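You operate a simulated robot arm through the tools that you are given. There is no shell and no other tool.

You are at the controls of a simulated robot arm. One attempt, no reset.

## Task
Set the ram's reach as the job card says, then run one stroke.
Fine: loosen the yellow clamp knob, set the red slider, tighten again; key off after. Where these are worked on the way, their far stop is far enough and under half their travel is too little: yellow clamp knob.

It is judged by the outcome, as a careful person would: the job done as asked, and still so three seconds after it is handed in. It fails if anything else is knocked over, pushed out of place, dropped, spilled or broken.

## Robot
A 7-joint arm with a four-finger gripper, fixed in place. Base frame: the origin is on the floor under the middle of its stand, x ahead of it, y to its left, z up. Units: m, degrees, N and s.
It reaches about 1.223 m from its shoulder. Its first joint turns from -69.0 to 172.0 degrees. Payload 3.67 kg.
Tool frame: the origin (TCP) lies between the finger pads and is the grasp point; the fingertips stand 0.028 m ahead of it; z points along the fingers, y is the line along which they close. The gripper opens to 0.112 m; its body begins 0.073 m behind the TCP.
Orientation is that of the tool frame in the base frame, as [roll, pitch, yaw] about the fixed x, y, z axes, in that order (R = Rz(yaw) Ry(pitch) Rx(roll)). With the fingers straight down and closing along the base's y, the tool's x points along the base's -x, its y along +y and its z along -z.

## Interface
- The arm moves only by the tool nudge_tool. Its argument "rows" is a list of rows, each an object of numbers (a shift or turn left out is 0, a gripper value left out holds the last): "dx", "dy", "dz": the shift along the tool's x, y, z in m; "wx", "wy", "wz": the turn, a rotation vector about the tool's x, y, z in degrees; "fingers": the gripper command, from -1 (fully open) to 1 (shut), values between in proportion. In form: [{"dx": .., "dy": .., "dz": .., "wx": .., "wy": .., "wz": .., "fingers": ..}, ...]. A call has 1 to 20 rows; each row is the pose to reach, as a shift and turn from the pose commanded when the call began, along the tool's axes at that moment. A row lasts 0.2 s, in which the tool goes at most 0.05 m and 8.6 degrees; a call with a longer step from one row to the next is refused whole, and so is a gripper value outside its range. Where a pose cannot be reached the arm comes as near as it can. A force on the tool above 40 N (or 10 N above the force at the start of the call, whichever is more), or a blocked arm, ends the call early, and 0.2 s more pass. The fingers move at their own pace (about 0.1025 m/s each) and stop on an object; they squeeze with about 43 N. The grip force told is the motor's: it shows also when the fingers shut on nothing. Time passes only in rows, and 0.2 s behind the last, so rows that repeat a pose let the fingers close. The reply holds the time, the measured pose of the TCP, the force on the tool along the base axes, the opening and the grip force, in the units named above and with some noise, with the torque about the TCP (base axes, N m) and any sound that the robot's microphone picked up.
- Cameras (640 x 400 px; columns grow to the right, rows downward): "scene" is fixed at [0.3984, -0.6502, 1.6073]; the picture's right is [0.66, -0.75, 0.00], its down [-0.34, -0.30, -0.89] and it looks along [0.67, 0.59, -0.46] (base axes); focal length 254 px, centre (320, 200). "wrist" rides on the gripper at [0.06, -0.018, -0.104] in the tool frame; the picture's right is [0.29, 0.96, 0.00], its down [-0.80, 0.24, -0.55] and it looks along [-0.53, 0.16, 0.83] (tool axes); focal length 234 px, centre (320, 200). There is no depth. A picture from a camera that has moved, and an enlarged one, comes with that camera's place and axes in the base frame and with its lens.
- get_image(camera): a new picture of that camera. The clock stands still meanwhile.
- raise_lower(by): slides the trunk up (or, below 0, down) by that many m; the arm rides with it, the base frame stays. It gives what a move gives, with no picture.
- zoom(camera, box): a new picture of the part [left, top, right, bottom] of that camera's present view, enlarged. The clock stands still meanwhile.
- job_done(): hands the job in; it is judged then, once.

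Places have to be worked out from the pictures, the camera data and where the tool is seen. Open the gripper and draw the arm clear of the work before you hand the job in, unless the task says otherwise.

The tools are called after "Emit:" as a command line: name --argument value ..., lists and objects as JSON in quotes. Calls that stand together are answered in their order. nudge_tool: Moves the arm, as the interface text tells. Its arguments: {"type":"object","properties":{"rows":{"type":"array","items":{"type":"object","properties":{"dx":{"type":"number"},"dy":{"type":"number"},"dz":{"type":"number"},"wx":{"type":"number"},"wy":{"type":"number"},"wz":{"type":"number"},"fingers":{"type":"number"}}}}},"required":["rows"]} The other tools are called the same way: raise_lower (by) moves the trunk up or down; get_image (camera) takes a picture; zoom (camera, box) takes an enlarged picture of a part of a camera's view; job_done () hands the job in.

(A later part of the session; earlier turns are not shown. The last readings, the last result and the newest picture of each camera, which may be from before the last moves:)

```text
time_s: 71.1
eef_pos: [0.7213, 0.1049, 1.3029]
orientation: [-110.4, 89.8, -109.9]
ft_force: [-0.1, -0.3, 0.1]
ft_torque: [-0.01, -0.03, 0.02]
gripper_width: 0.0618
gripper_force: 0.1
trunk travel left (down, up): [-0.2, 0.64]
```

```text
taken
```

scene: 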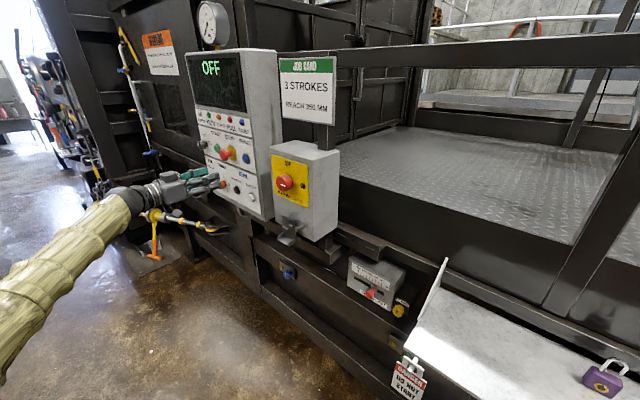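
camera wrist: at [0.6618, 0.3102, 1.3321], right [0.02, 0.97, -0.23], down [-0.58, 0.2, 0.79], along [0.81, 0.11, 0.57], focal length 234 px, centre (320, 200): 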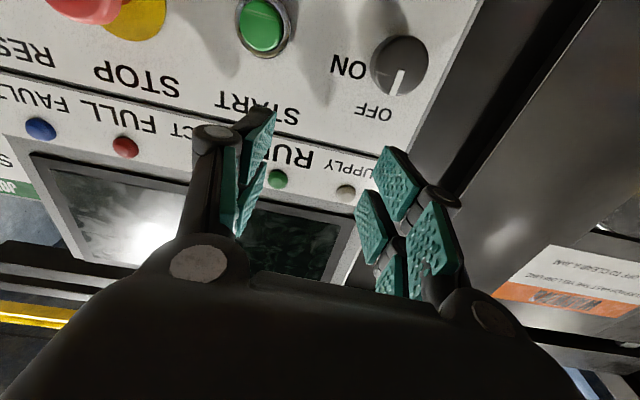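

The arm is now reaching up from below with the tool level at (0.721, 0.105, 1.303). I'll move to the spot in front of the key.

Emit:
nudge_tool --rows '[{"dx": -0.005, "dy": 0.0363, "dz": 0.002}, {"dx": -0.01, "dy": 0.0726, "dz": 0.004}, {"dx": -0.015, "dy": 0.1089, "dz": 0.006}, {"dx": -0.02, "dy": 0.1451, "dz": 0.01}, {"dx": -0.025, "dy": 0.1814, "dz": 0.018}, {"dx": -0.03, "dy": 0.2177, "dz": 0.03}, {"dx": -0.034, "dy": 0.254, "dz": 0.042}]'

Emit:
get_image --camera "wrist"

Emit:
get_image --camera "scene"

```text
time_s: 72.9
eef_pos: [0.76, 0.3239, 1.3738]
orientation: [68.9, 87.3, 68.4]
ft_force: [-0.6, 0.1, -0.3]
ft_torque: [0.01, -0.02, 0.02]
gripper_width: 0.0614
gripper_force: 0.0
trunk travel left (down, up): [-0.2, 0.64]
stopped in row 7: the arm was blocked; the commanded pose is now the measured one
```

```text
taken
camera wrist: at [0.6573, 0.3101, 1.3105], right [0.01, 0.97, -0.25], down [-0.57, 0.21, 0.8], along [0.82, 0.13, 0.55], focal length 234 px, centre (320, 200)
```

wrist: 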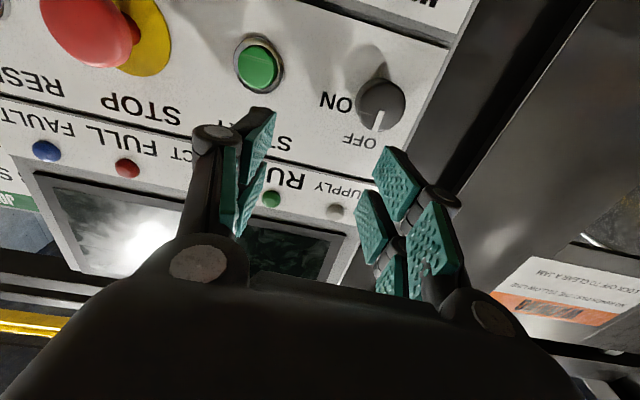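

```text
taken
```

scene: 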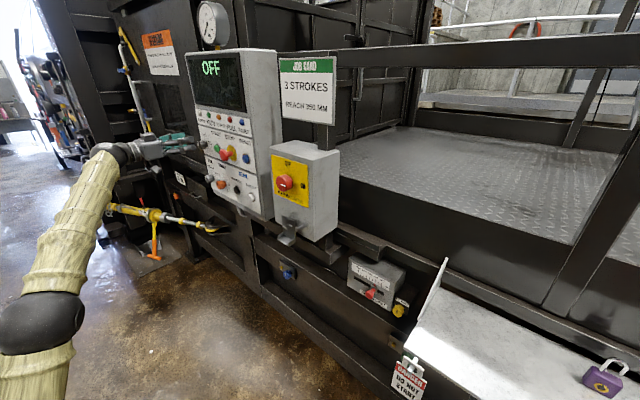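

The arm blocked again at nearly the same place (y≈0.324), though the arm's shape is quite different. I'll zoom in around the wrist and forearm to see whether something stands in the way.

Emit:
zoom --camera "scene" --box '[50, 90, 250, 250]'

Emit:
zoom --camera "scene" --box '[80, 110, 180, 190]'

Emit:
zoom --camera "wrist" --box '[340, 0, 640, 400]'

```text
2.50 times, centred on (150, 170) of scene
camera zoom: at [0.3984, -0.6502, 1.6073], right [0.66, -0.75, 0.0], down [-0.34, -0.3, -0.89], along [0.67, 0.59, -0.46], focal length 635 px, centre (745, 275)
```

zoom: 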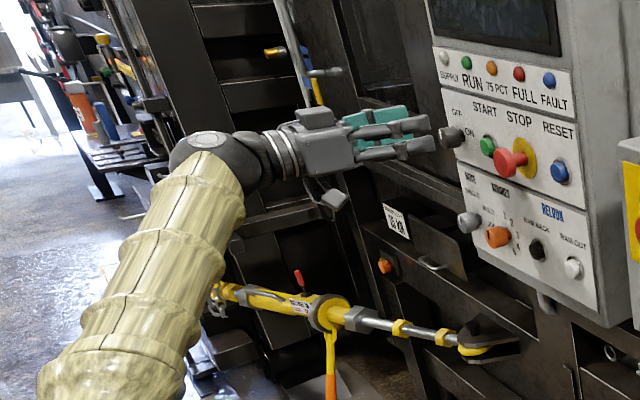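

```text
5.00 times, centred on (130, 150) of scene
camera zoom: at [0.3984, -0.6502, 1.6073], right [0.66, -0.75, 0.0], down [-0.34, -0.3, -0.89], along [0.67, 0.59, -0.46], focal length 1271 px, centre (1270, 450)
```

zoom: 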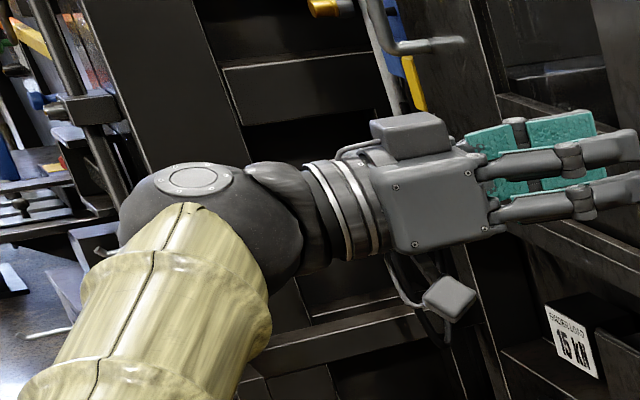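

```text
1.00 times, centred on (490, 200) of wrist (not enlarged: the box is as wide or as high as the picture)
camera zoom: at [0.6573, 0.3101, 1.3105], right [0.01, 0.97, -0.25], down [-0.57, 0.21, 0.8], along [0.82, 0.13, 0.55], focal length 234 px, centre (150, 200)
```

zoom: 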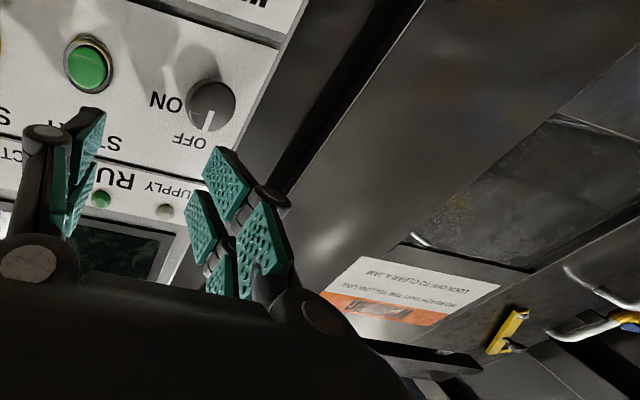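

The forearm comes up from below with a strongly bent wrist, and each time the tool drifted in positive roll. That suggests a wrist roll joint at its limit. I'll test by rolling the tool +32° in place here, which is clear air.

Emit:
nudge_tool --rows '[{"wz": 8}, {"wz": 16}, {"wz": 24}, {"wz": 32}, {"wz": 32}]'

```text
time_s: 74.1
eef_pos: [0.76, 0.3288, 1.3696]
orientation: [88.5, 55.9, 88.3]
ft_force: [-0.5, -0.8, 0.3]
ft_torque: [-0.02, 0.0, 0.0]
gripper_width: 0.0615
gripper_force: 0.2
trunk travel left (down, up): [-0.2, 0.64]
```

That worked: the tool rolled to +34° and the arm tracked. I'll try the remaining 3 cm toward +y and down to the key height.

Emit:
nudge_tool --rows '[{"dx": 0.011, "dy": 0.0016}, {"dx": 0.022, "dy": 0.0033}, {"dx": 0.033, "dy": 0.005}, {"dx": 0.0438, "dy": 0.0066}, {"dx": 0.0438, "dy": 0.0066}]'

Emit:
get_image --camera "wrist"

Emit:
get_image --camera "scene"

```text
time_s: 75.5
eef_pos: [0.7632, 0.3258, 1.3653]
orientation: [87.6, 54.0, 86.4]
ft_force: [-0.6, 0.1, 0.5]
ft_torque: [-0.01, 0.03, 0.01]
gripper_width: 0.0616
gripper_force: 0.0
trunk travel left (down, up): [-0.2, 0.64]
stopped in row 5: the arm was blocked; the commanded pose is now the measured one
```

```text
taken
camera wrist: at [0.6618, 0.3496, 1.3023], right [0.02, 0.94, 0.33], down [-0.58, -0.26, 0.77], along [0.81, -0.21, 0.54], focal length 234 px, centre (320, 200)
```

wrist: 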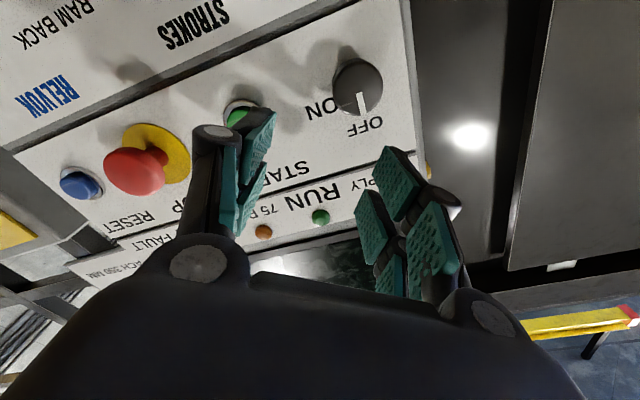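

```text
taken
```

scene: 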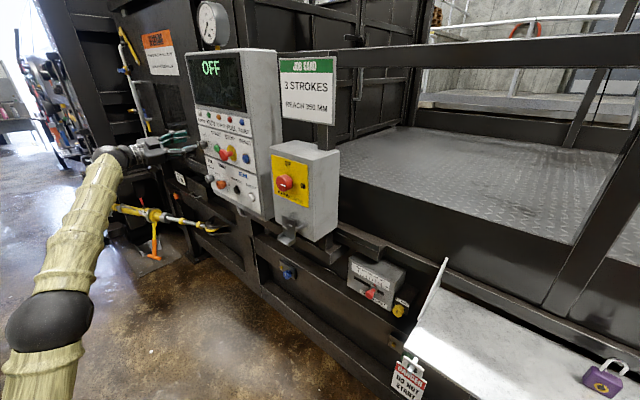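

Roll is free but +y is still refused, so this is a shoulder limit: the elbow azimuth seems stuck near -10° with the arm in this posture. I'll check whether more +y is available slightly further out in x, keeping the tips short of the key.

Emit:
nudge_tool --rows '[{"dz": 0.009}, {"dz": 0.018}, {"dz": 0.025}, {"dx": 0.01, "dy": 0.0025, "dz": 0.025}, {"dx": 0.021, "dy": 0.005, "dz": 0.025}, {"dx": 0.032, "dy": 0.0077, "dz": 0.025}, {"dx": 0.042, "dy": 0.0103, "dz": 0.025}]'

```text
time_s: 77.3
eef_pos: [0.7992, 0.2837, 1.3938]
orientation: [86.3, 49.3, 83.5]
ft_force: [0.2, -0.8, 0.3]
ft_torque: [0.0, -0.01, 0.08]
gripper_width: 0.0618
gripper_force: 0.1
trunk travel left (down, up): [-0.2, 0.64]
stopped in row 7: the arm was blocked; the commanded pose is now the measured one
```

The tool shifted away again to (0.799, 0.284, 1.394), so reaching straight at y=0.36 won't work. Space up and to the right is free, so I'll use a tilted tool (about 35° off the key axis) with the pads kept parallel to that axis. First I'll back off and straighten in clear air.

Emit:
nudge_tool --rows '[{"dx": -0.008, "dy": 0.0018, "dz": -0.02, "wx": -0.4, "wy": 0.8, "wz": -5.1}, {"dx": -0.024, "dy": 0.0036, "dz": -0.04, "wx": -0.8, "wy": 1.6, "wz": -10.2}, {"dx": -0.04, "dy": 0.0053, "dz": -0.055, "wx": -1.3, "wy": 2.3, "wz": -15.4}, {"dx": -0.056, "dy": 0.0071, "dz": -0.067, "wx": -1.7, "wy": 3.1, "wz": -20.5}, {"dx": -0.0703, "dy": 0.0089, "dz": -0.0742, "wx": -2.1, "wy": 3.9, "wz": -25.6}]'

```text
time_s: 78.5
eef_pos: [0.718, 0.2597, 1.4458]
orientation: [90.6, 75.6, 90.7]
ft_force: [-0.2, -0.3, 0.7]
ft_torque: [0.02, 0.01, 0.02]
gripper_width: 0.0618
gripper_force: 0.1
trunk travel left (down, up): [-0.2, 0.64]
```

Tracking is good: heading straight, roll about 14°, at (0.718, 0.260, 1.446). I'll tilt the tool 35° nose-down in place.

Emit:
nudge_tool --rows '[{"wy": 7}, {"wy": 14}, {"wy": 21}, {"wy": 28}, {"wy": 35}, {"wy": 35}]'

Emit:
get_image --camera "wrist"

```text
time_s: 79.9
eef_pos: [0.7045, 0.2283, 1.4238]
orientation: [153.1, 54.2, 156.9]
ft_force: [0.2, 0.7, 0.7]
ft_torque: [-0.06, -0.03, -0.07]
gripper_width: 0.0614
gripper_force: 0.1
out of reach, approached as far as the arm can: row 4, 5, 6
trunk travel left (down, up): [-0.2, 0.64]
```

```text
taken
camera wrist: at [0.5841, 0.2115, 1.4234], right [-0.14, 0.99, 0.02], down [-0.03, -0.03, 1.0], along [0.99, 0.14, 0.04], focal length 234 px, centre (320, 200)
```

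wrist: 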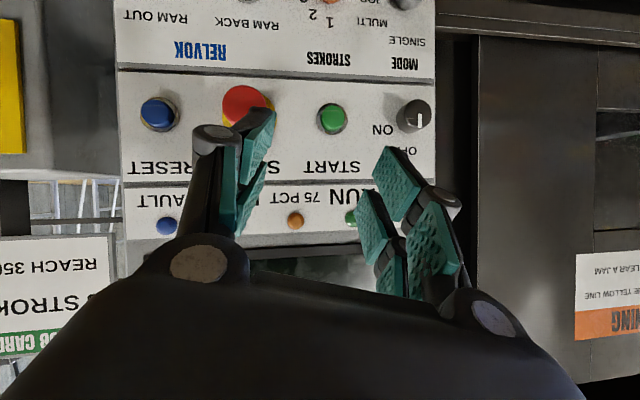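

That pose is at the arm's upper reach from this low trunk. I'll raise the trunk 0.3 m, where nose-down poses are comfortable, then come down to the key.

Emit:
raise_lower --by 0.3

Emit:
get_image --camera "scene"

```text
time_s: 82.9
eef_pos: [0.6999, 0.2284, 1.7274]
orientation: [152.8, 54.4, 156.6]
ft_force: [0.0, 0.0, -0.1]
ft_torque: [-0.02, -0.04, 0.01]
gripper_width: 0.0614
gripper_force: 0.2
trunk travel left (down, up): [-0.5, 0.34]
```

```text
taken
```

scene: 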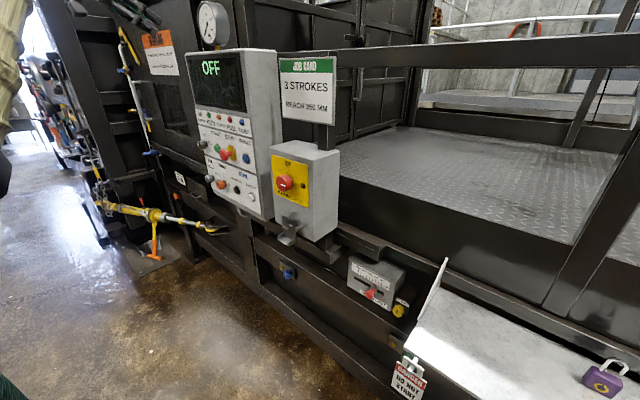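

The orientation is already close to what I want, with the heading 32° below the key axis and the pads parallel to it. I'll descend to (0.72, 0.359, 1.40), staying clear of the panel.

Emit:
nudge_tool --rows '[{"dx": 0.0357, "dy": 0.0049, "dz": 0.0255}, {"dx": 0.0714, "dy": 0.0098, "dz": 0.0509}, {"dx": 0.1071, "dy": 0.0146, "dz": 0.0764}, {"dx": 0.1429, "dy": 0.0195, "dz": 0.1018}, {"dx": 0.1786, "dy": 0.0244, "dz": 0.1273}, {"dx": 0.2143, "dy": 0.0293, "dz": 0.1528}, {"dx": 0.25, "dy": 0.0341, "dz": 0.1782}, {"dx": 0.2857, "dy": 0.039, "dz": 0.2037}]'

Emit:
get_image --camera "wrist"

Emit:
get_image --camera "scene"

```text
time_s: 84.7
eef_pos: [0.7146, 0.3758, 1.3845]
orientation: [154.5, 54.9, 158.7]
ft_force: [0.6, 0.0, -0.2]
ft_torque: [-0.01, 0.04, 0.01]
gripper_width: 0.0612
gripper_force: 0.1
trunk travel left (down, up): [-0.5, 0.34]
```

```text
taken
camera wrist: at [0.5964, 0.3567, 1.3841], right [-0.15, 0.99, 0.0], down [-0.04, -0.01, 1.0], along [0.99, 0.15, 0.04], focal length 234 px, centre (320, 200)
```

wrist: 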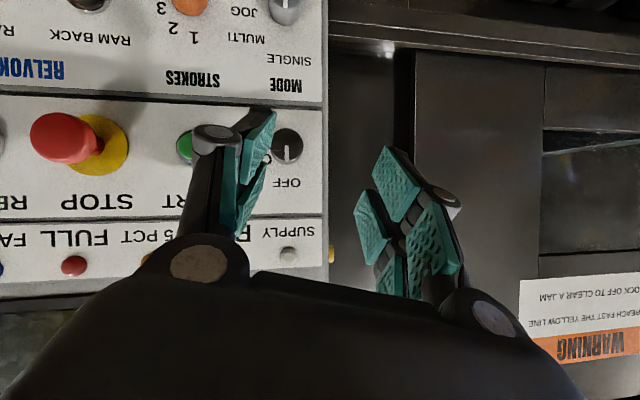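

```text
taken
```

scene: 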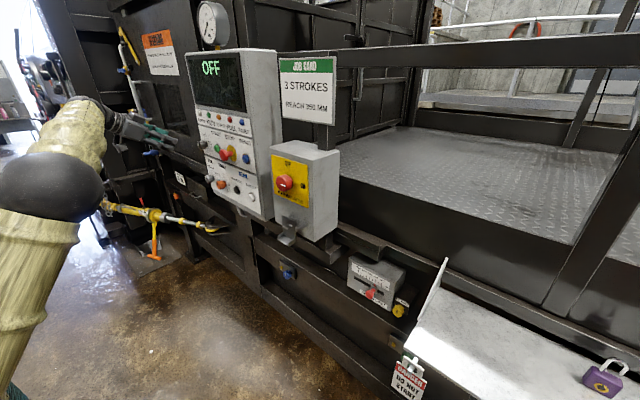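

The tool got past the earlier limit and sits at (0.715, 0.376, 1.385). This view puts the key at y≈0.3605, z≈1.340. I'll hold still for a moment so the arm settles before the fine approach.

Emit:
nudge_tool --rows '[{"dx": 0.0}, {"dx": 0.0}]'

Emit:
zoom --camera "scene" --box '[0, 60, 260, 260]'

```text
time_s: 85.3
eef_pos: [0.7144, 0.3739, 1.3848]
orientation: [154.3, 54.9, 158.5]
ft_force: [0.9, 0.0, 1.0]
ft_torque: [-0.02, -0.02, -0.03]
gripper_width: 0.0618
gripper_force: 0.0
trunk travel left (down, up): [-0.5, 0.34]
```

```text
2.00 times, centred on (130, 160) of scene
camera zoom: at [0.3984, -0.6502, 1.6073], right [0.66, -0.75, 0.0], down [-0.34, -0.3, -0.89], along [0.67, 0.59, -0.46], focal length 508 px, centre (700, 280)
```

zoom: 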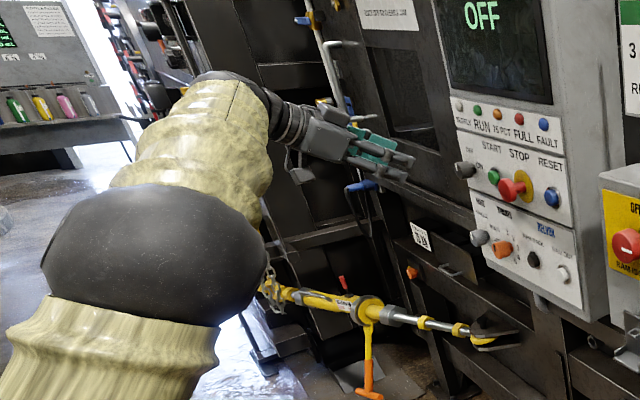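

The arm is steady and the reading is trustworthy. I'll move to the pre-grip point (0.755, 0.360, 1.339), directly in front of the key.

Emit:
nudge_tool --rows '[{"dx": 0.0043, "dy": -0.0083, "dz": 0.0188}, {"dx": 0.0086, "dy": -0.0165, "dz": 0.0375}, {"dx": 0.0129, "dy": -0.0248, "dz": 0.0563}, {"dx": 0.0129, "dy": -0.0248, "dz": 0.0563}]'

Emit:
get_image --camera "wrist"

Emit:
zoom --camera "scene" --box '[130, 90, 270, 210]'

```text
time_s: 86.3
eef_pos: [0.7564, 0.3585, 1.3416]
orientation: [154.4, 54.8, 158.7]
ft_force: [0.1, 0.0, 0.0]
ft_torque: [-0.02, -0.01, 0.0]
gripper_width: 0.0615
gripper_force: 0.1
trunk travel left (down, up): [-0.5, 0.34]
```

```text
taken
camera wrist: at [0.6369, 0.341, 1.3409], right [-0.15, 0.99, 0.0], down [-0.04, -0.01, 1.0], along [0.99, 0.15, 0.04], focal length 234 px, centre (320, 200)
```

wrist: 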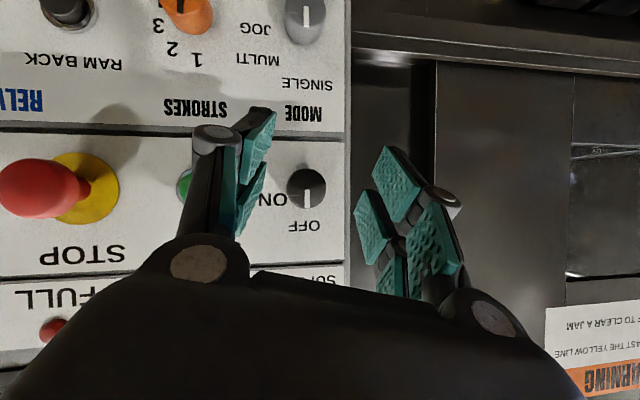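

```text
3.33 times, centred on (200, 150) of scene
camera zoom: at [0.3984, -0.6502, 1.6073], right [0.66, -0.75, 0.0], down [-0.34, -0.3, -0.89], along [0.67, 0.59, -0.46], focal length 847 px, centre (720, 367)
```

zoom: 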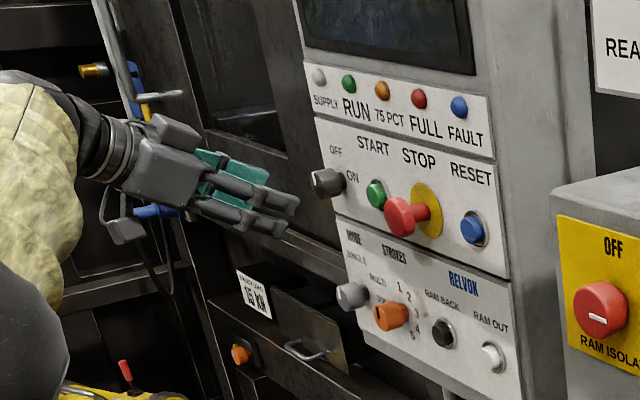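

The key projects to y≈0.3602, z≈1.3388, with its mark straight up and ON 90° clockwise. I'll advance along +x about 5.9 cm with the tilt held, fingers still open.

Emit:
nudge_tool --rows '[{"dx": -0.008, "dy": 0.0002, "dz": 0.014, "fingers": -0.1}, {"dx": -0.016, "dy": 0.0004, "dz": 0.028}, {"dx": -0.023, "dy": 0.0006, "dz": 0.0405}, {"dx": -0.027, "dy": 0.0008, "dz": 0.0475}, {"dx": -0.027, "dy": 0.0008, "dz": 0.0475}]'

Emit:
zoom --camera "wrist" --box '[180, 80, 500, 300]'

Emit:
zoom --camera "scene" --box '[150, 110, 250, 200]'

```text
time_s: 87.5
eef_pos: [0.8097, 0.361, 1.3381]
orientation: [154.4, 54.8, 158.6]
ft_force: [-0.9, 0.4, 0.7]
ft_torque: [0.02, -0.01, 0.02]
gripper_width: 0.0615
gripper_force: 0.0
trunk travel left (down, up): [-0.5, 0.34]
```

```text
1.82 times, centred on (340, 190) of wrist
camera zoom: at [0.6908, 0.3422, 1.3388], right [-0.15, 0.99, 0.0], down [-0.04, -0.01, 1.0], along [0.99, 0.15, 0.04], focal length 426 px, centre (284, 218)
```

zoom: 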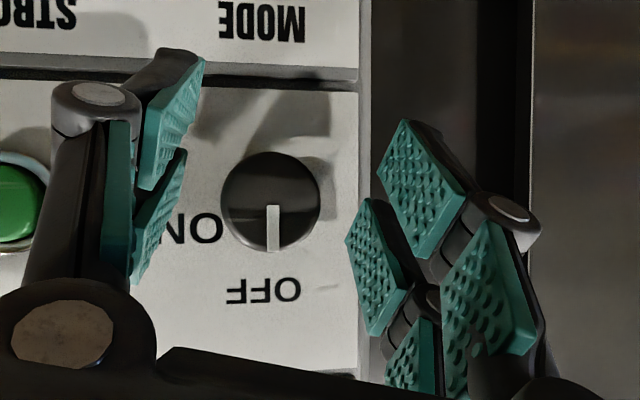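

```text
4.44 times, centred on (200, 155) of scene
camera zoom: at [0.3984, -0.6502, 1.6073], right [0.66, -0.75, 0.0], down [-0.34, -0.3, -0.89], along [0.67, 0.59, -0.46], focal length 1130 px, centre (853, 400)
```

zoom: 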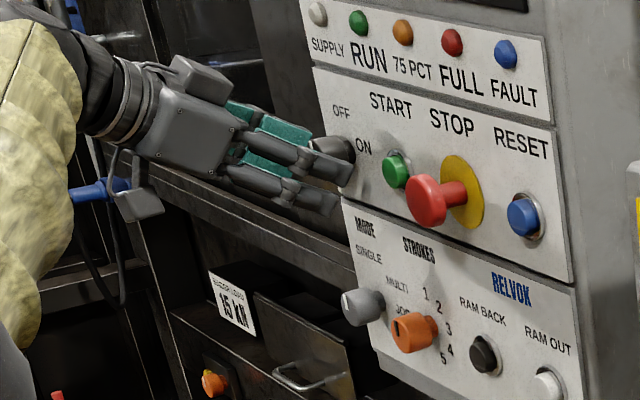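

The fingers straddle the key cleanly with the tips just off the panel. I'll edge in 3 mm more and close.

Emit:
nudge_tool --rows '[{"dx": -0.0016, "dz": 0.0025, "fingers": -0.1}, {"dx": -0.0016, "dz": 0.0025, "fingers": 0.2}, {"dx": -0.0016, "dz": 0.0025, "fingers": 0.5}, {"dx": -0.0016, "dz": 0.0025, "fingers": 1.0}, {"dx": -0.0016, "dz": 0.0025, "fingers": 1.0}]'

Emit:
zoom --camera "wrist" --box '[180, 80, 500, 300]'

Emit:
zoom --camera "scene" --box '[150, 110, 250, 200]'

```text
time_s: 88.7
eef_pos: [0.8129, 0.36, 1.3391]
orientation: [154.5, 54.8, 158.7]
ft_force: [1.9, -0.5, 1.4]
ft_torque: [-0.01, -0.08, 0.04]
gripper_width: 0.0335
gripper_force: 45.2
trunk travel left (down, up): [-0.5, 0.34]
```

```text
1.82 times, centred on (340, 190) of wrist
camera zoom: at [0.6939, 0.3417, 1.339], right [-0.15, 0.99, 0.0], down [-0.04, -0.01, 1.0], along [0.99, 0.15, 0.04], focal length 426 px, centre (284, 218)
```

zoom: 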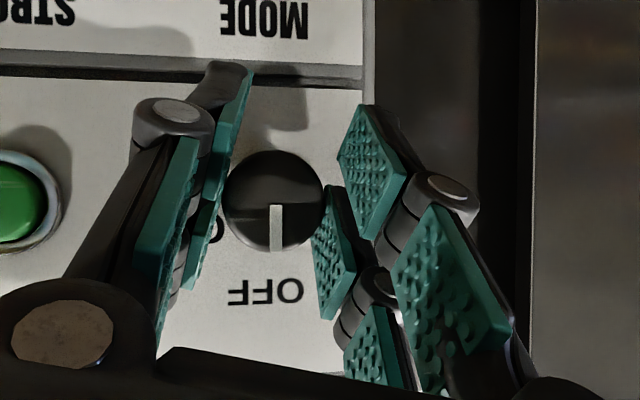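

```text
4.44 times, centred on (200, 155) of scene
camera zoom: at [0.3984, -0.6502, 1.6073], right [0.66, -0.75, 0.0], down [-0.34, -0.3, -0.89], along [0.67, 0.59, -0.46], focal length 1130 px, centre (853, 400)
```

zoom: 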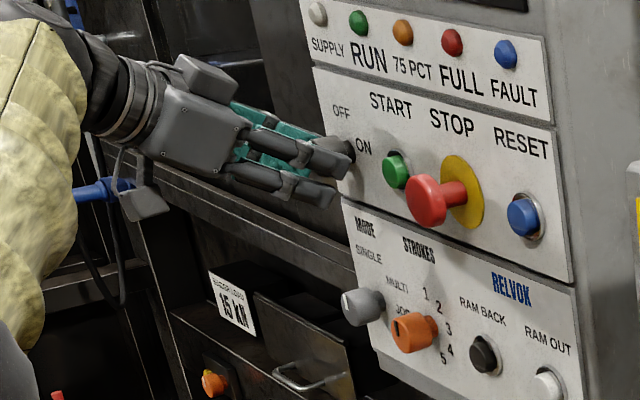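

The key is gripped at 0.0335 m with almost no side load. I'll turn clockwise about the key's own axis (base x), which in tool axes is (-0.536, 0, 0.844), 30° to begin.

Emit:
nudge_tool --rows '[{"wx": -2.68, "wz": 4.22, "fingers": 1.0}, {"wx": -5.36, "wz": 8.44}, {"wx": -8.04, "wz": 12.67}, {"wx": -10.71, "wz": 16.89}, {"wx": -13.39, "wz": 21.11}, {"wx": -16.07, "wz": 25.33}]'

Emit:
zoom --camera "wrist" --box '[180, 80, 500, 300]'

Emit:
get_image --camera "scene"

```text
time_s: 90.1
eef_pos: [0.8123, 0.3605, 1.3395]
orientation: [118.7, 37.0, 132.3]
ft_force: [7.4, 8.0, 7.8]
ft_torque: [0.01, -0.58, 0.52]
gripper_width: 0.0333
gripper_force: 44.9
trunk travel left (down, up): [-0.5, 0.34]
```

```text
1.82 times, centred on (340, 190) of wrist
camera zoom: at [0.6938, 0.3444, 1.3297], right [-0.15, 0.85, 0.5], down [-0.04, -0.51, 0.86], along [0.99, 0.11, 0.11], focal length 426 px, centre (284, 218)
```

zoom: 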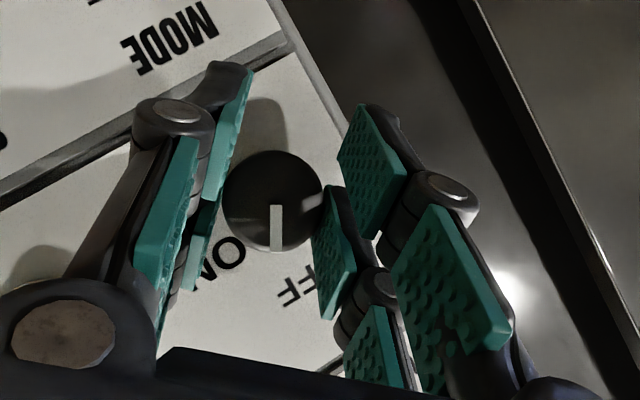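

```text
taken
```

scene: 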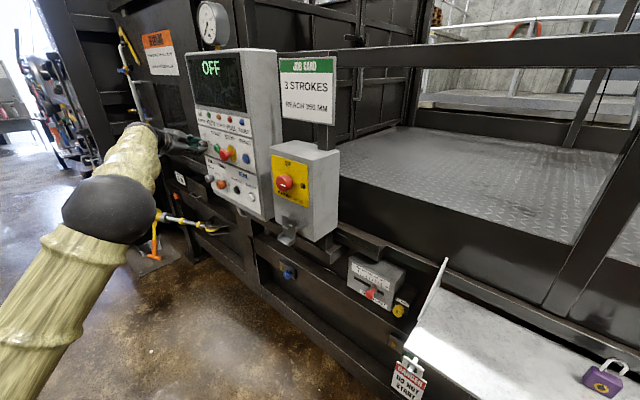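

The key turned 30° with the tool and loads are small. I'll continue clockwise to the ON position.

Emit:
nudge_tool --rows '[{"wx": -2.68, "wz": 4.22, "fingers": 1.0}, {"wx": -5.36, "wz": 8.44}, {"wx": -8.04, "wz": 12.67}, {"wx": -10.71, "wz": 16.89}, {"wx": -13.39, "wz": 21.11}, {"wx": -16.07, "wz": 25.33}, {"wx": -18.75, "wz": 29.55}, {"wx": -21.43, "wz": 33.78}]'

Emit:
zoom --camera "wrist" --box '[180, 80, 500, 300]'

Emit:
get_image --camera "scene"

```text
time_s: 91.9
eef_pos: [0.81, 0.3596, 1.3396]
orientation: [93.1, 4.6, 122.4]
ft_force: [9.2, 6.6, 18.6]
ft_torque: [-0.42, -0.43, 0.77]
gripper_width: 0.0331
gripper_force: 45.7
trunk travel left (down, up): [-0.5, 0.34]
```

```text
1.82 times, centred on (340, 190) of wrist
camera zoom: at [0.6929, 0.3531, 1.3219], right [-0.15, 0.33, 0.93], down [-0.04, -0.94, 0.33], along [0.99, 0.01, 0.16], focal length 426 px, centre (284, 218)
```

zoom: 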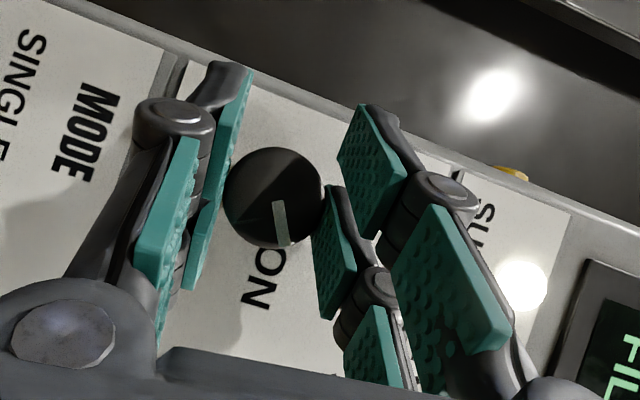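

```text
taken
```

scene: 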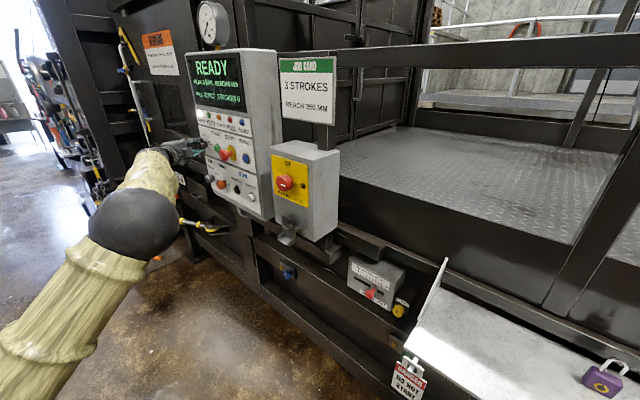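

The display now reads READY, and the axial reaction of -0.42 N·m suggests the key is at its ON stop. I'll read the display and lamps.

Emit:
zoom --camera "scene" --box '[185, 45, 275, 115]'

Emit:
zoom --camera "scene" --box '[150, 100, 260, 200]'

```text
5.71 times, centred on (230, 80) of scene
camera zoom: at [0.3984, -0.6502, 1.6073], right [0.66, -0.75, 0.0], down [-0.34, -0.3, -0.89], along [0.67, 0.59, -0.46], focal length 1452 px, centre (834, 886)
```

zoom: 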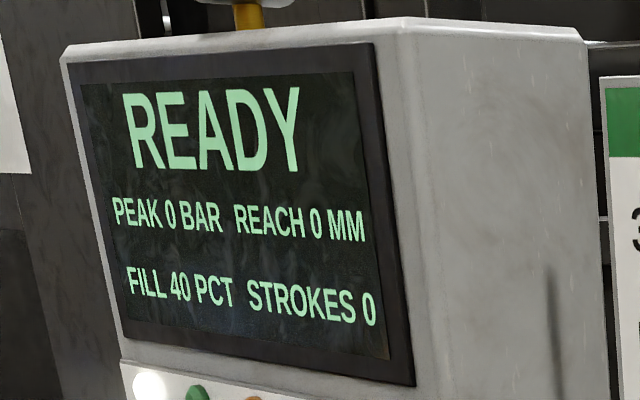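

```text
4.00 times, centred on (205, 150) of scene
camera zoom: at [0.3984, -0.6502, 1.6073], right [0.66, -0.75, 0.0], down [-0.34, -0.3, -0.89], along [0.67, 0.59, -0.46], focal length 1017 px, centre (780, 400)
```

zoom: 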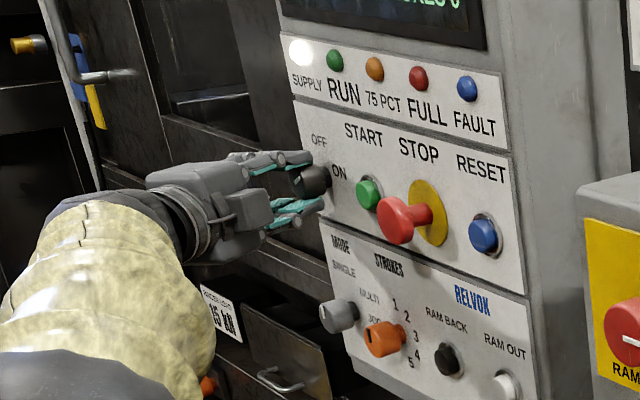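

The display shows READY, FILL 40 PCT, STROKES 0, the SUPPLY lamp is lit and the key is at ON. I'll let go of the key and back straight out along -x.

Emit:
nudge_tool --rows '[{"fingers": 0.2}, {"fingers": -0.1}, {"fingers": -0.1}, {"fingers": -0.1}, {"dx": 0.0107, "dz": -0.0169}, {"dx": 0.0214, "dz": -0.0338}, {"dx": 0.032, "dz": -0.0507}, {"dx": 0.0427, "dz": -0.0676}]'

Emit:
get_image --camera "scene"

Emit:
get_image --camera "wrist"

```text
time_s: 93.7
eef_pos: [0.7329, 0.3589, 1.3414]
orientation: [93.0, 4.7, 122.4]
ft_force: [-0.7, 0.0, -0.3]
ft_torque: [0.01, -0.01, -0.03]
gripper_width: 0.0614
gripper_force: 0.1
trunk travel left (down, up): [-0.5, 0.34]
```

```text
taken
```

scene: 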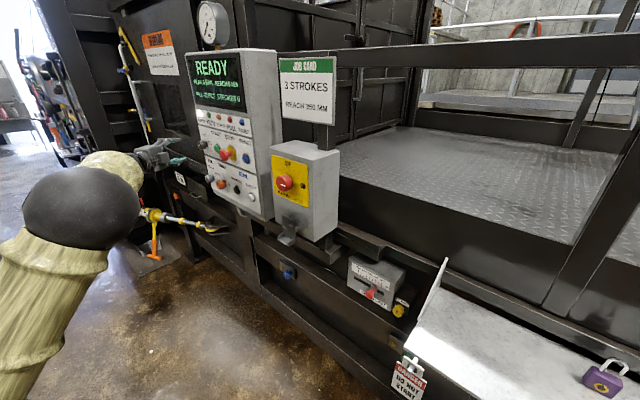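

```text
taken
camera wrist: at [0.613, 0.3529, 1.3216], right [-0.15, 0.33, 0.93], down [-0.04, -0.94, 0.33], along [0.99, 0.01, 0.16], focal length 234 px, centre (320, 200)
```

wrist: 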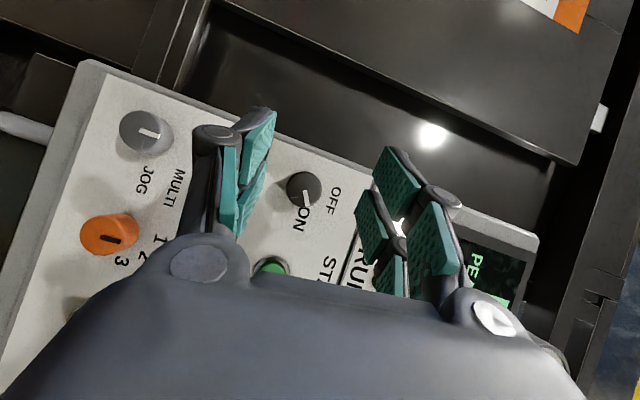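

The key stays at ON and the display stays READY. Before pressing START I'll check that MODE is SINGLE and STROKES is 1.

Emit:
zoom --camera "wrist" --box '[70, 90, 220, 290]'

Emit:
zoom --camera "scene" --box '[195, 165, 255, 215]'

Emit:
zoom --camera "wrist" --box '[250, 150, 350, 250]'

```text
2.00 times, centred on (145, 190) of wrist
camera zoom: at [0.613, 0.3529, 1.3216], right [-0.15, 0.33, 0.93], down [-0.04, -0.94, 0.33], along [0.99, 0.01, 0.16], focal length 468 px, centre (670, 220)
```

zoom: 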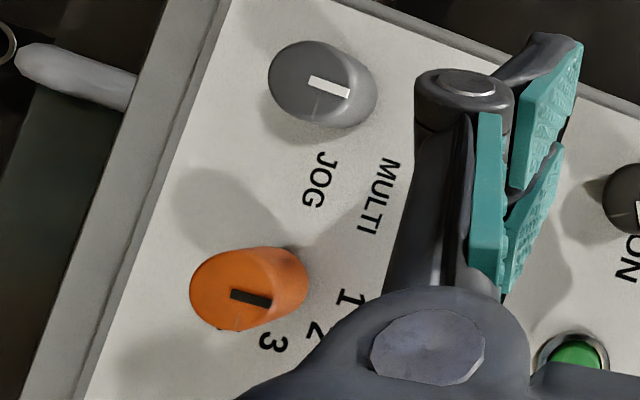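

```text
8.00 times, centred on (225, 190) of scene
camera zoom: at [0.3984, -0.6502, 1.6073], right [0.66, -0.75, 0.0], down [-0.34, -0.3, -0.89], along [0.67, 0.59, -0.46], focal length 2033 px, centre (1080, 280)
```

zoom: 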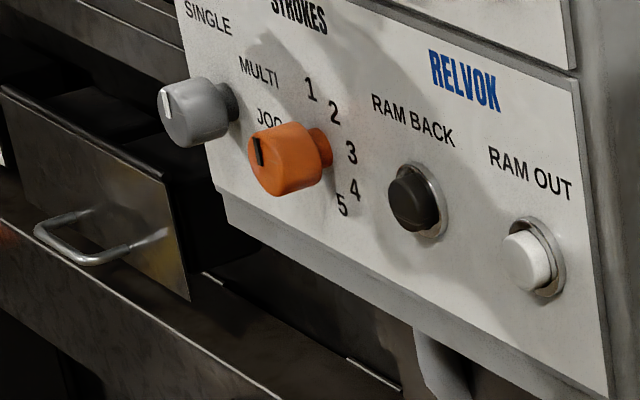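

```text
4.00 times, centred on (300, 200) of wrist
camera zoom: at [0.613, 0.3529, 1.3216], right [-0.15, 0.33, 0.93], down [-0.04, -0.94, 0.33], along [0.99, 0.01, 0.16], focal length 937 px, centre (400, 200)
```

zoom: 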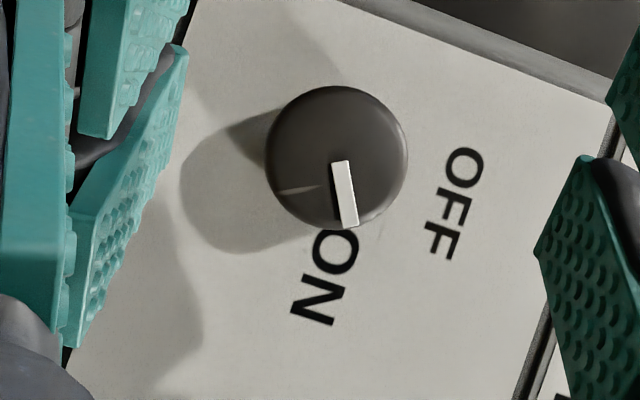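

The marks confirm key at ON (60° stop), MODE at SINGLE and STROKES at 1. I'll close the fingers and line up in front of START at (0.846, 0.2685, 1.337), still about 6 cm out.

Emit:
nudge_tool --rows '[{"dx": -0.0253, "dy": -0.004, "dz": -0.0112, "fingers": 0.3}, {"dx": -0.0507, "dy": -0.008, "dz": -0.0225, "fingers": 0.7}, {"dx": -0.076, "dy": -0.012, "dz": -0.0337, "fingers": 1.0}, {"dx": -0.076, "dy": -0.012, "dz": -0.0337, "fingers": 1.0}, {"dx": -0.076, "dy": -0.012, "dz": -0.0337, "fingers": 1.0}]'

Emit:
get_image --camera "wrist"

Emit:
zoom --camera "scene" --box '[140, 90, 260, 200]'

```text
time_s: 94.9
eef_pos: [0.745, 0.2748, 1.3358]
orientation: [93.1, 4.7, 122.5]
ft_force: [0.3, -0.8, 0.9]
ft_torque: [-0.02, 0.02, 0.01]
gripper_width: 0.0
gripper_force: 35.6
trunk travel left (down, up): [-0.5, 0.34]
```

```text
taken
camera wrist: at [0.6266, 0.269, 1.3186], right [-0.15, 0.33, 0.93], down [-0.04, -0.94, 0.33], along [0.99, 0.01, 0.16], focal length 234 px, centre (320, 200)
```

wrist: 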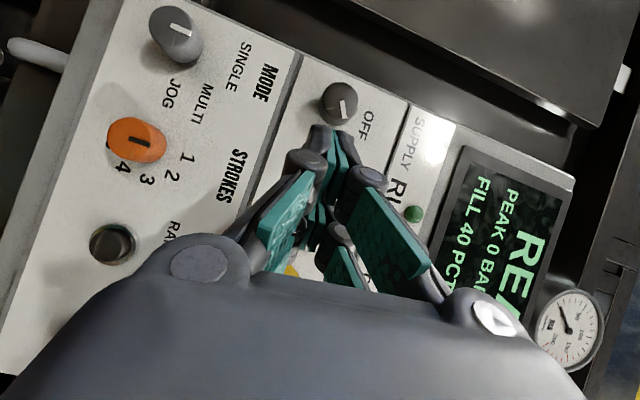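

```text
3.64 times, centred on (200, 145) of scene
camera zoom: at [0.3984, -0.6502, 1.6073], right [0.66, -0.75, 0.0], down [-0.34, -0.3, -0.89], along [0.67, 0.59, -0.46], focal length 924 px, centre (756, 400)
```

zoom: 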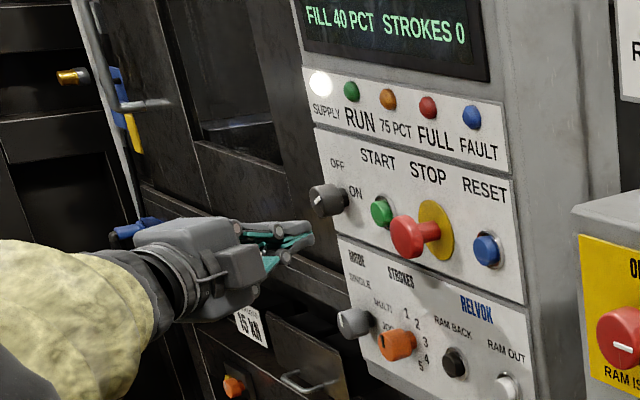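

The closed tips line up with START and the MODE mark clearly reads SINGLE. I'll advance 5.2 cm to just short of the button.

Emit:
nudge_tool --rows '[{"dx": -0.0085, "dz": 0.0135, "fingers": 1.0}, {"dx": -0.017, "dz": 0.027}, {"dx": -0.0235, "dz": 0.037}, {"dx": -0.0278, "dz": 0.0439}]'

Emit:
zoom --camera "scene" --box '[190, 110, 260, 180]'

Emit:
zoom --camera "wrist" --box '[240, 80, 440, 280]'

```text
time_s: 95.9
eef_pos: [0.7964, 0.2767, 1.3344]
orientation: [93.1, 4.6, 122.7]
ft_force: [-0.1, -0.2, -0.6]
ft_torque: [-0.03, 0.05, -0.01]
gripper_width: 0.0
gripper_force: 35.4
trunk travel left (down, up): [-0.5, 0.34]
```

```text
5.71 times, centred on (225, 145) of scene
camera zoom: at [0.3984, -0.6502, 1.6073], right [0.66, -0.75, 0.0], down [-0.34, -0.3, -0.89], along [0.67, 0.59, -0.46], focal length 1452 px, centre (863, 514)
```

zoom: 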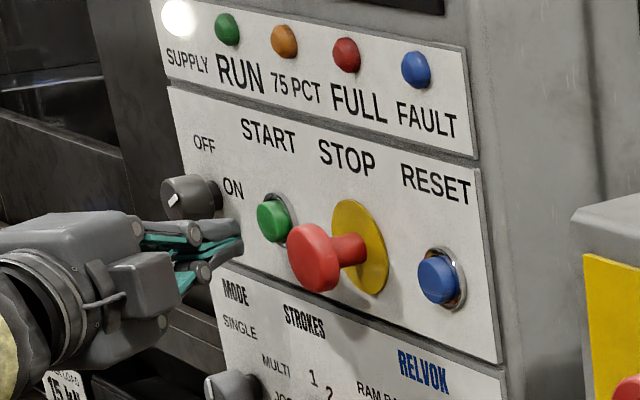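

```text
2.00 times, centred on (340, 180) of wrist
camera zoom: at [0.6776, 0.2704, 1.3163], right [-0.15, 0.33, 0.93], down [-0.04, -0.94, 0.33], along [0.99, 0.01, 0.16], focal length 468 px, centre (280, 240)
```

zoom: 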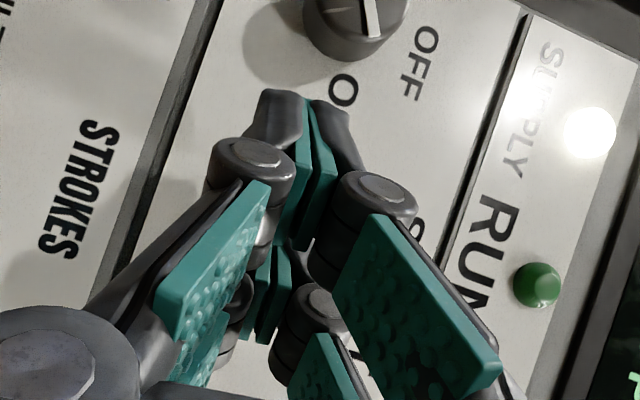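

The tips are lined up in height and side to side, with about 18 mm left to the button face. I'll advance 16 mm and read the force.

Emit:
nudge_tool --rows '[{"dx": -0.0027, "dz": 0.0042, "fingers": 1.0}, {"dx": -0.0053, "dz": 0.0085}, {"dx": -0.0075, "dz": 0.0118}, {"dx": -0.0085, "dz": 0.0135}]'

Emit:
zoom --camera "scene" --box '[190, 110, 260, 180]'

```text
time_s: 96.9
eef_pos: [0.8134, 0.2772, 1.3365]
orientation: [93.1, 4.6, 122.5]
ft_force: [0.9, -0.2, -0.2]
ft_torque: [0.0, 0.01, -0.04]
gripper_width: 0.0
gripper_force: 35.9
trunk travel left (down, up): [-0.5, 0.34]
```

```text
5.71 times, centred on (225, 145) of scene
camera zoom: at [0.3984, -0.6502, 1.6073], right [0.66, -0.75, 0.0], down [-0.34, -0.3, -0.89], along [0.67, 0.59, -0.46], focal length 1452 px, centre (863, 514)
```

zoom: 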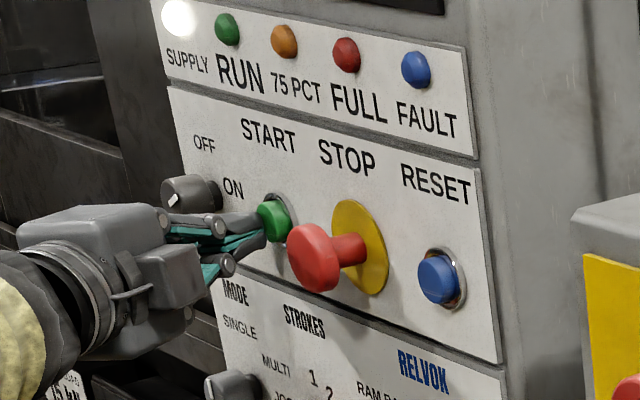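

The tip is at the button face but about 3 to 4 mm low. I'll raise it 3 mm and press in by steps.

Emit:
nudge_tool --rows '[{"dy": 0.003, "dx": 0.0, "dz": 0.0, "fingers": 1.0}, {"dy": 0.003, "dx": -0.0013, "dz": 0.0021}, {"dy": 0.003, "dx": -0.0027, "dz": 0.0042}, {"dy": 0.003, "dx": -0.004, "dz": 0.0063}]'

Emit:
get_image --camera "scene"

Emit:
zoom --camera "scene" --box '[190, 110, 260, 180]'

```text
time_s: 97.9
eef_pos: [0.8181, 0.2774, 1.3379]
orientation: [93.1, 4.7, 122.7]
ft_force: [-6.1, -0.6, -0.2]
ft_torque: [0.0, 0.0, -0.07]
gripper_width: 0.0059
gripper_force: 35.6
trunk travel left (down, up): [-0.5, 0.34]
heard: click
```

```text
taken
```

scene: 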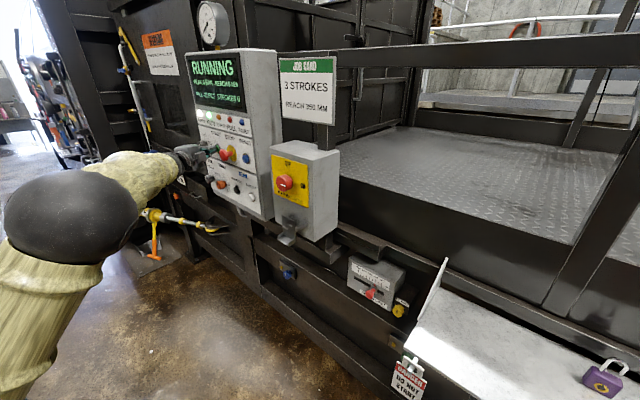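

```text
5.71 times, centred on (225, 145) of scene
camera zoom: at [0.3984, -0.6502, 1.6073], right [0.66, -0.75, 0.0], down [-0.34, -0.3, -0.89], along [0.67, 0.59, -0.46], focal length 1452 px, centre (863, 514)
```

zoom: 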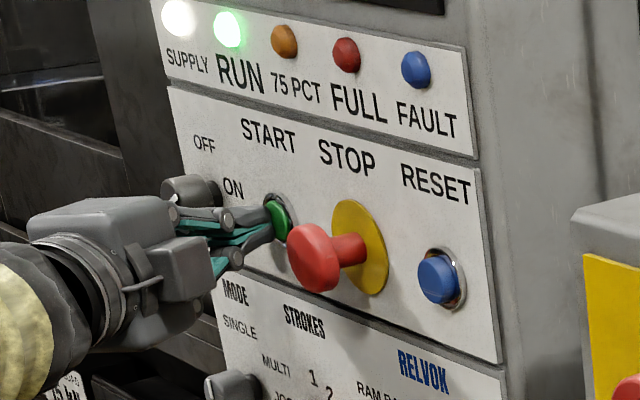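

A click was heard, the display reads RUNNING and the RUN lamp is lit. I'll release the button by backing straight out and wait for the stroke to finish.

Emit:
nudge_tool --rows '[{"dx": 0.0107, "dz": -0.0169}, {"dx": 0.0214, "dz": -0.0338}, {"dx": 0.032, "dz": -0.0507}, {"dx": 0.0374, "dz": -0.0592}, {"dx": 0.0374, "dz": -0.0592}]'

Emit:
zoom --camera "scene" --box '[185, 45, 275, 135]'

```text
time_s: 99.1
eef_pos: [0.7498, 0.2761, 1.3386]
orientation: [93.2, 4.6, 122.5]
ft_force: [-0.1, 0.7, 0.5]
ft_torque: [-0.01, 0.0, 0.02]
gripper_width: 0.0
gripper_force: 35.6
trunk travel left (down, up): [-0.5, 0.34]
```

```text
4.44 times, centred on (230, 90) of scene
camera zoom: at [0.3984, -0.6502, 1.6073], right [0.66, -0.75, 0.0], down [-0.34, -0.3, -0.89], along [0.67, 0.59, -0.46], focal length 1130 px, centre (720, 689)
```

zoom: 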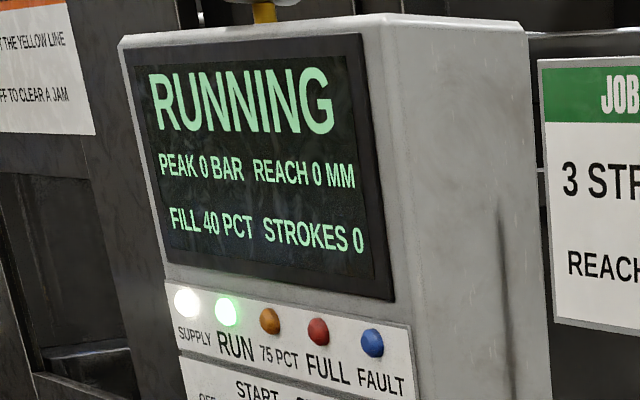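

The stroke is still running. Meanwhile I'll open the fingers and go back to the pre-grip point in front of the key.

Emit:
nudge_tool --rows '[{"dx": 0.0263, "dy": 0.0033, "dz": 0.0099, "fingers": 0.5}, {"dx": 0.0525, "dy": 0.0067, "dz": 0.0197, "fingers": 0.0}, {"dx": 0.0788, "dy": 0.01, "dz": 0.0296, "fingers": -0.1}, {"dx": 0.0788, "dy": 0.01, "dz": 0.0296}, {"dx": 0.0788, "dy": 0.01, "dz": 0.0296}, {"dx": 0.0788, "dy": 0.01, "dz": 0.0296}, {"dx": 0.0788, "dy": 0.01, "dz": 0.0296}, {"dx": 0.0788, "dy": 0.01, "dz": 0.0296}, {"dx": 0.0788, "dy": 0.01, "dz": 0.0296}, {"dx": 0.0788, "dy": 0.01, "dz": 0.0296}]'

Emit:
zoom --camera "scene" --box '[185, 45, 275, 135]'

```text
time_s: 101.3
eef_pos: [0.7344, 0.3604, 1.3396]
orientation: [93.0, 4.5, 122.6]
ft_force: [0.6, -0.2, -0.7]
ft_torque: [-0.03, -0.03, 0.0]
gripper_width: 0.0614
gripper_force: 0.2
trunk travel left (down, up): [-0.5, 0.34]
```

```text
4.44 times, centred on (230, 90) of scene
camera zoom: at [0.3984, -0.6502, 1.6073], right [0.66, -0.75, 0.0], down [-0.34, -0.3, -0.89], along [0.67, 0.59, -0.46], focal length 1130 px, centre (720, 689)
```

zoom: 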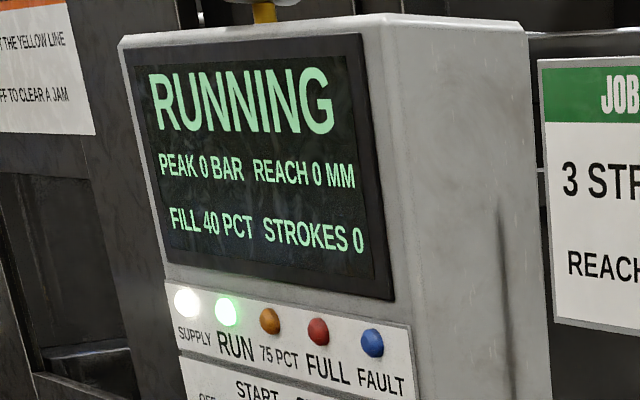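

I'm in position in front of the key and the stroke is still running. I'll wait a few seconds in place and check the display again.

Emit:
nudge_tool --rows '[{"dx": 0}, {"dx": 0}, {"dx": 0}, {"dx": 0}, {"dx": 0}, {"dx": 0}, {"dx": 0}, {"dx": 0}, {"dx": 0}, {"dx": 0}, {"dx": 0}, {"dx": 0}, {"dx": 0}, {"dx": 0}, {"dx": 0}, {"dx": 0}, {"dx": 0}, {"dx": 0}, {"dx": 0}, {"dx": 0}]'

Emit:
zoom --camera "scene" --box '[185, 45, 275, 135]'

```text
time_s: 105.5
eef_pos: [0.7335, 0.36, 1.3393]
orientation: [93.1, 4.6, 122.6]
ft_force: [0.5, 0.2, 0.1]
ft_torque: [-0.01, 0.02, -0.02]
gripper_width: 0.0615
gripper_force: 0.0
trunk travel left (down, up): [-0.5, 0.34]
```

```text
4.44 times, centred on (230, 90) of scene
camera zoom: at [0.3984, -0.6502, 1.6073], right [0.66, -0.75, 0.0], down [-0.34, -0.3, -0.89], along [0.67, 0.59, -0.46], focal length 1130 px, centre (720, 689)
```

zoom: 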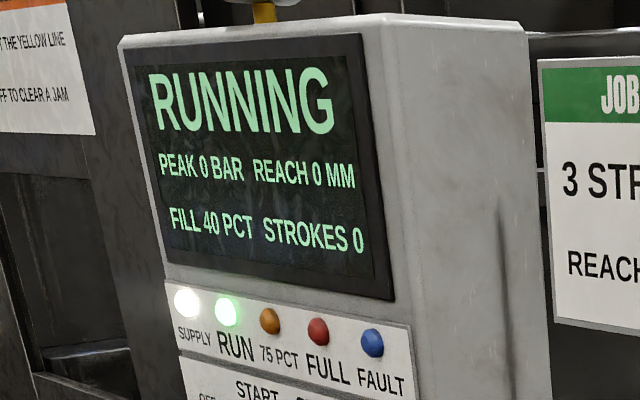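

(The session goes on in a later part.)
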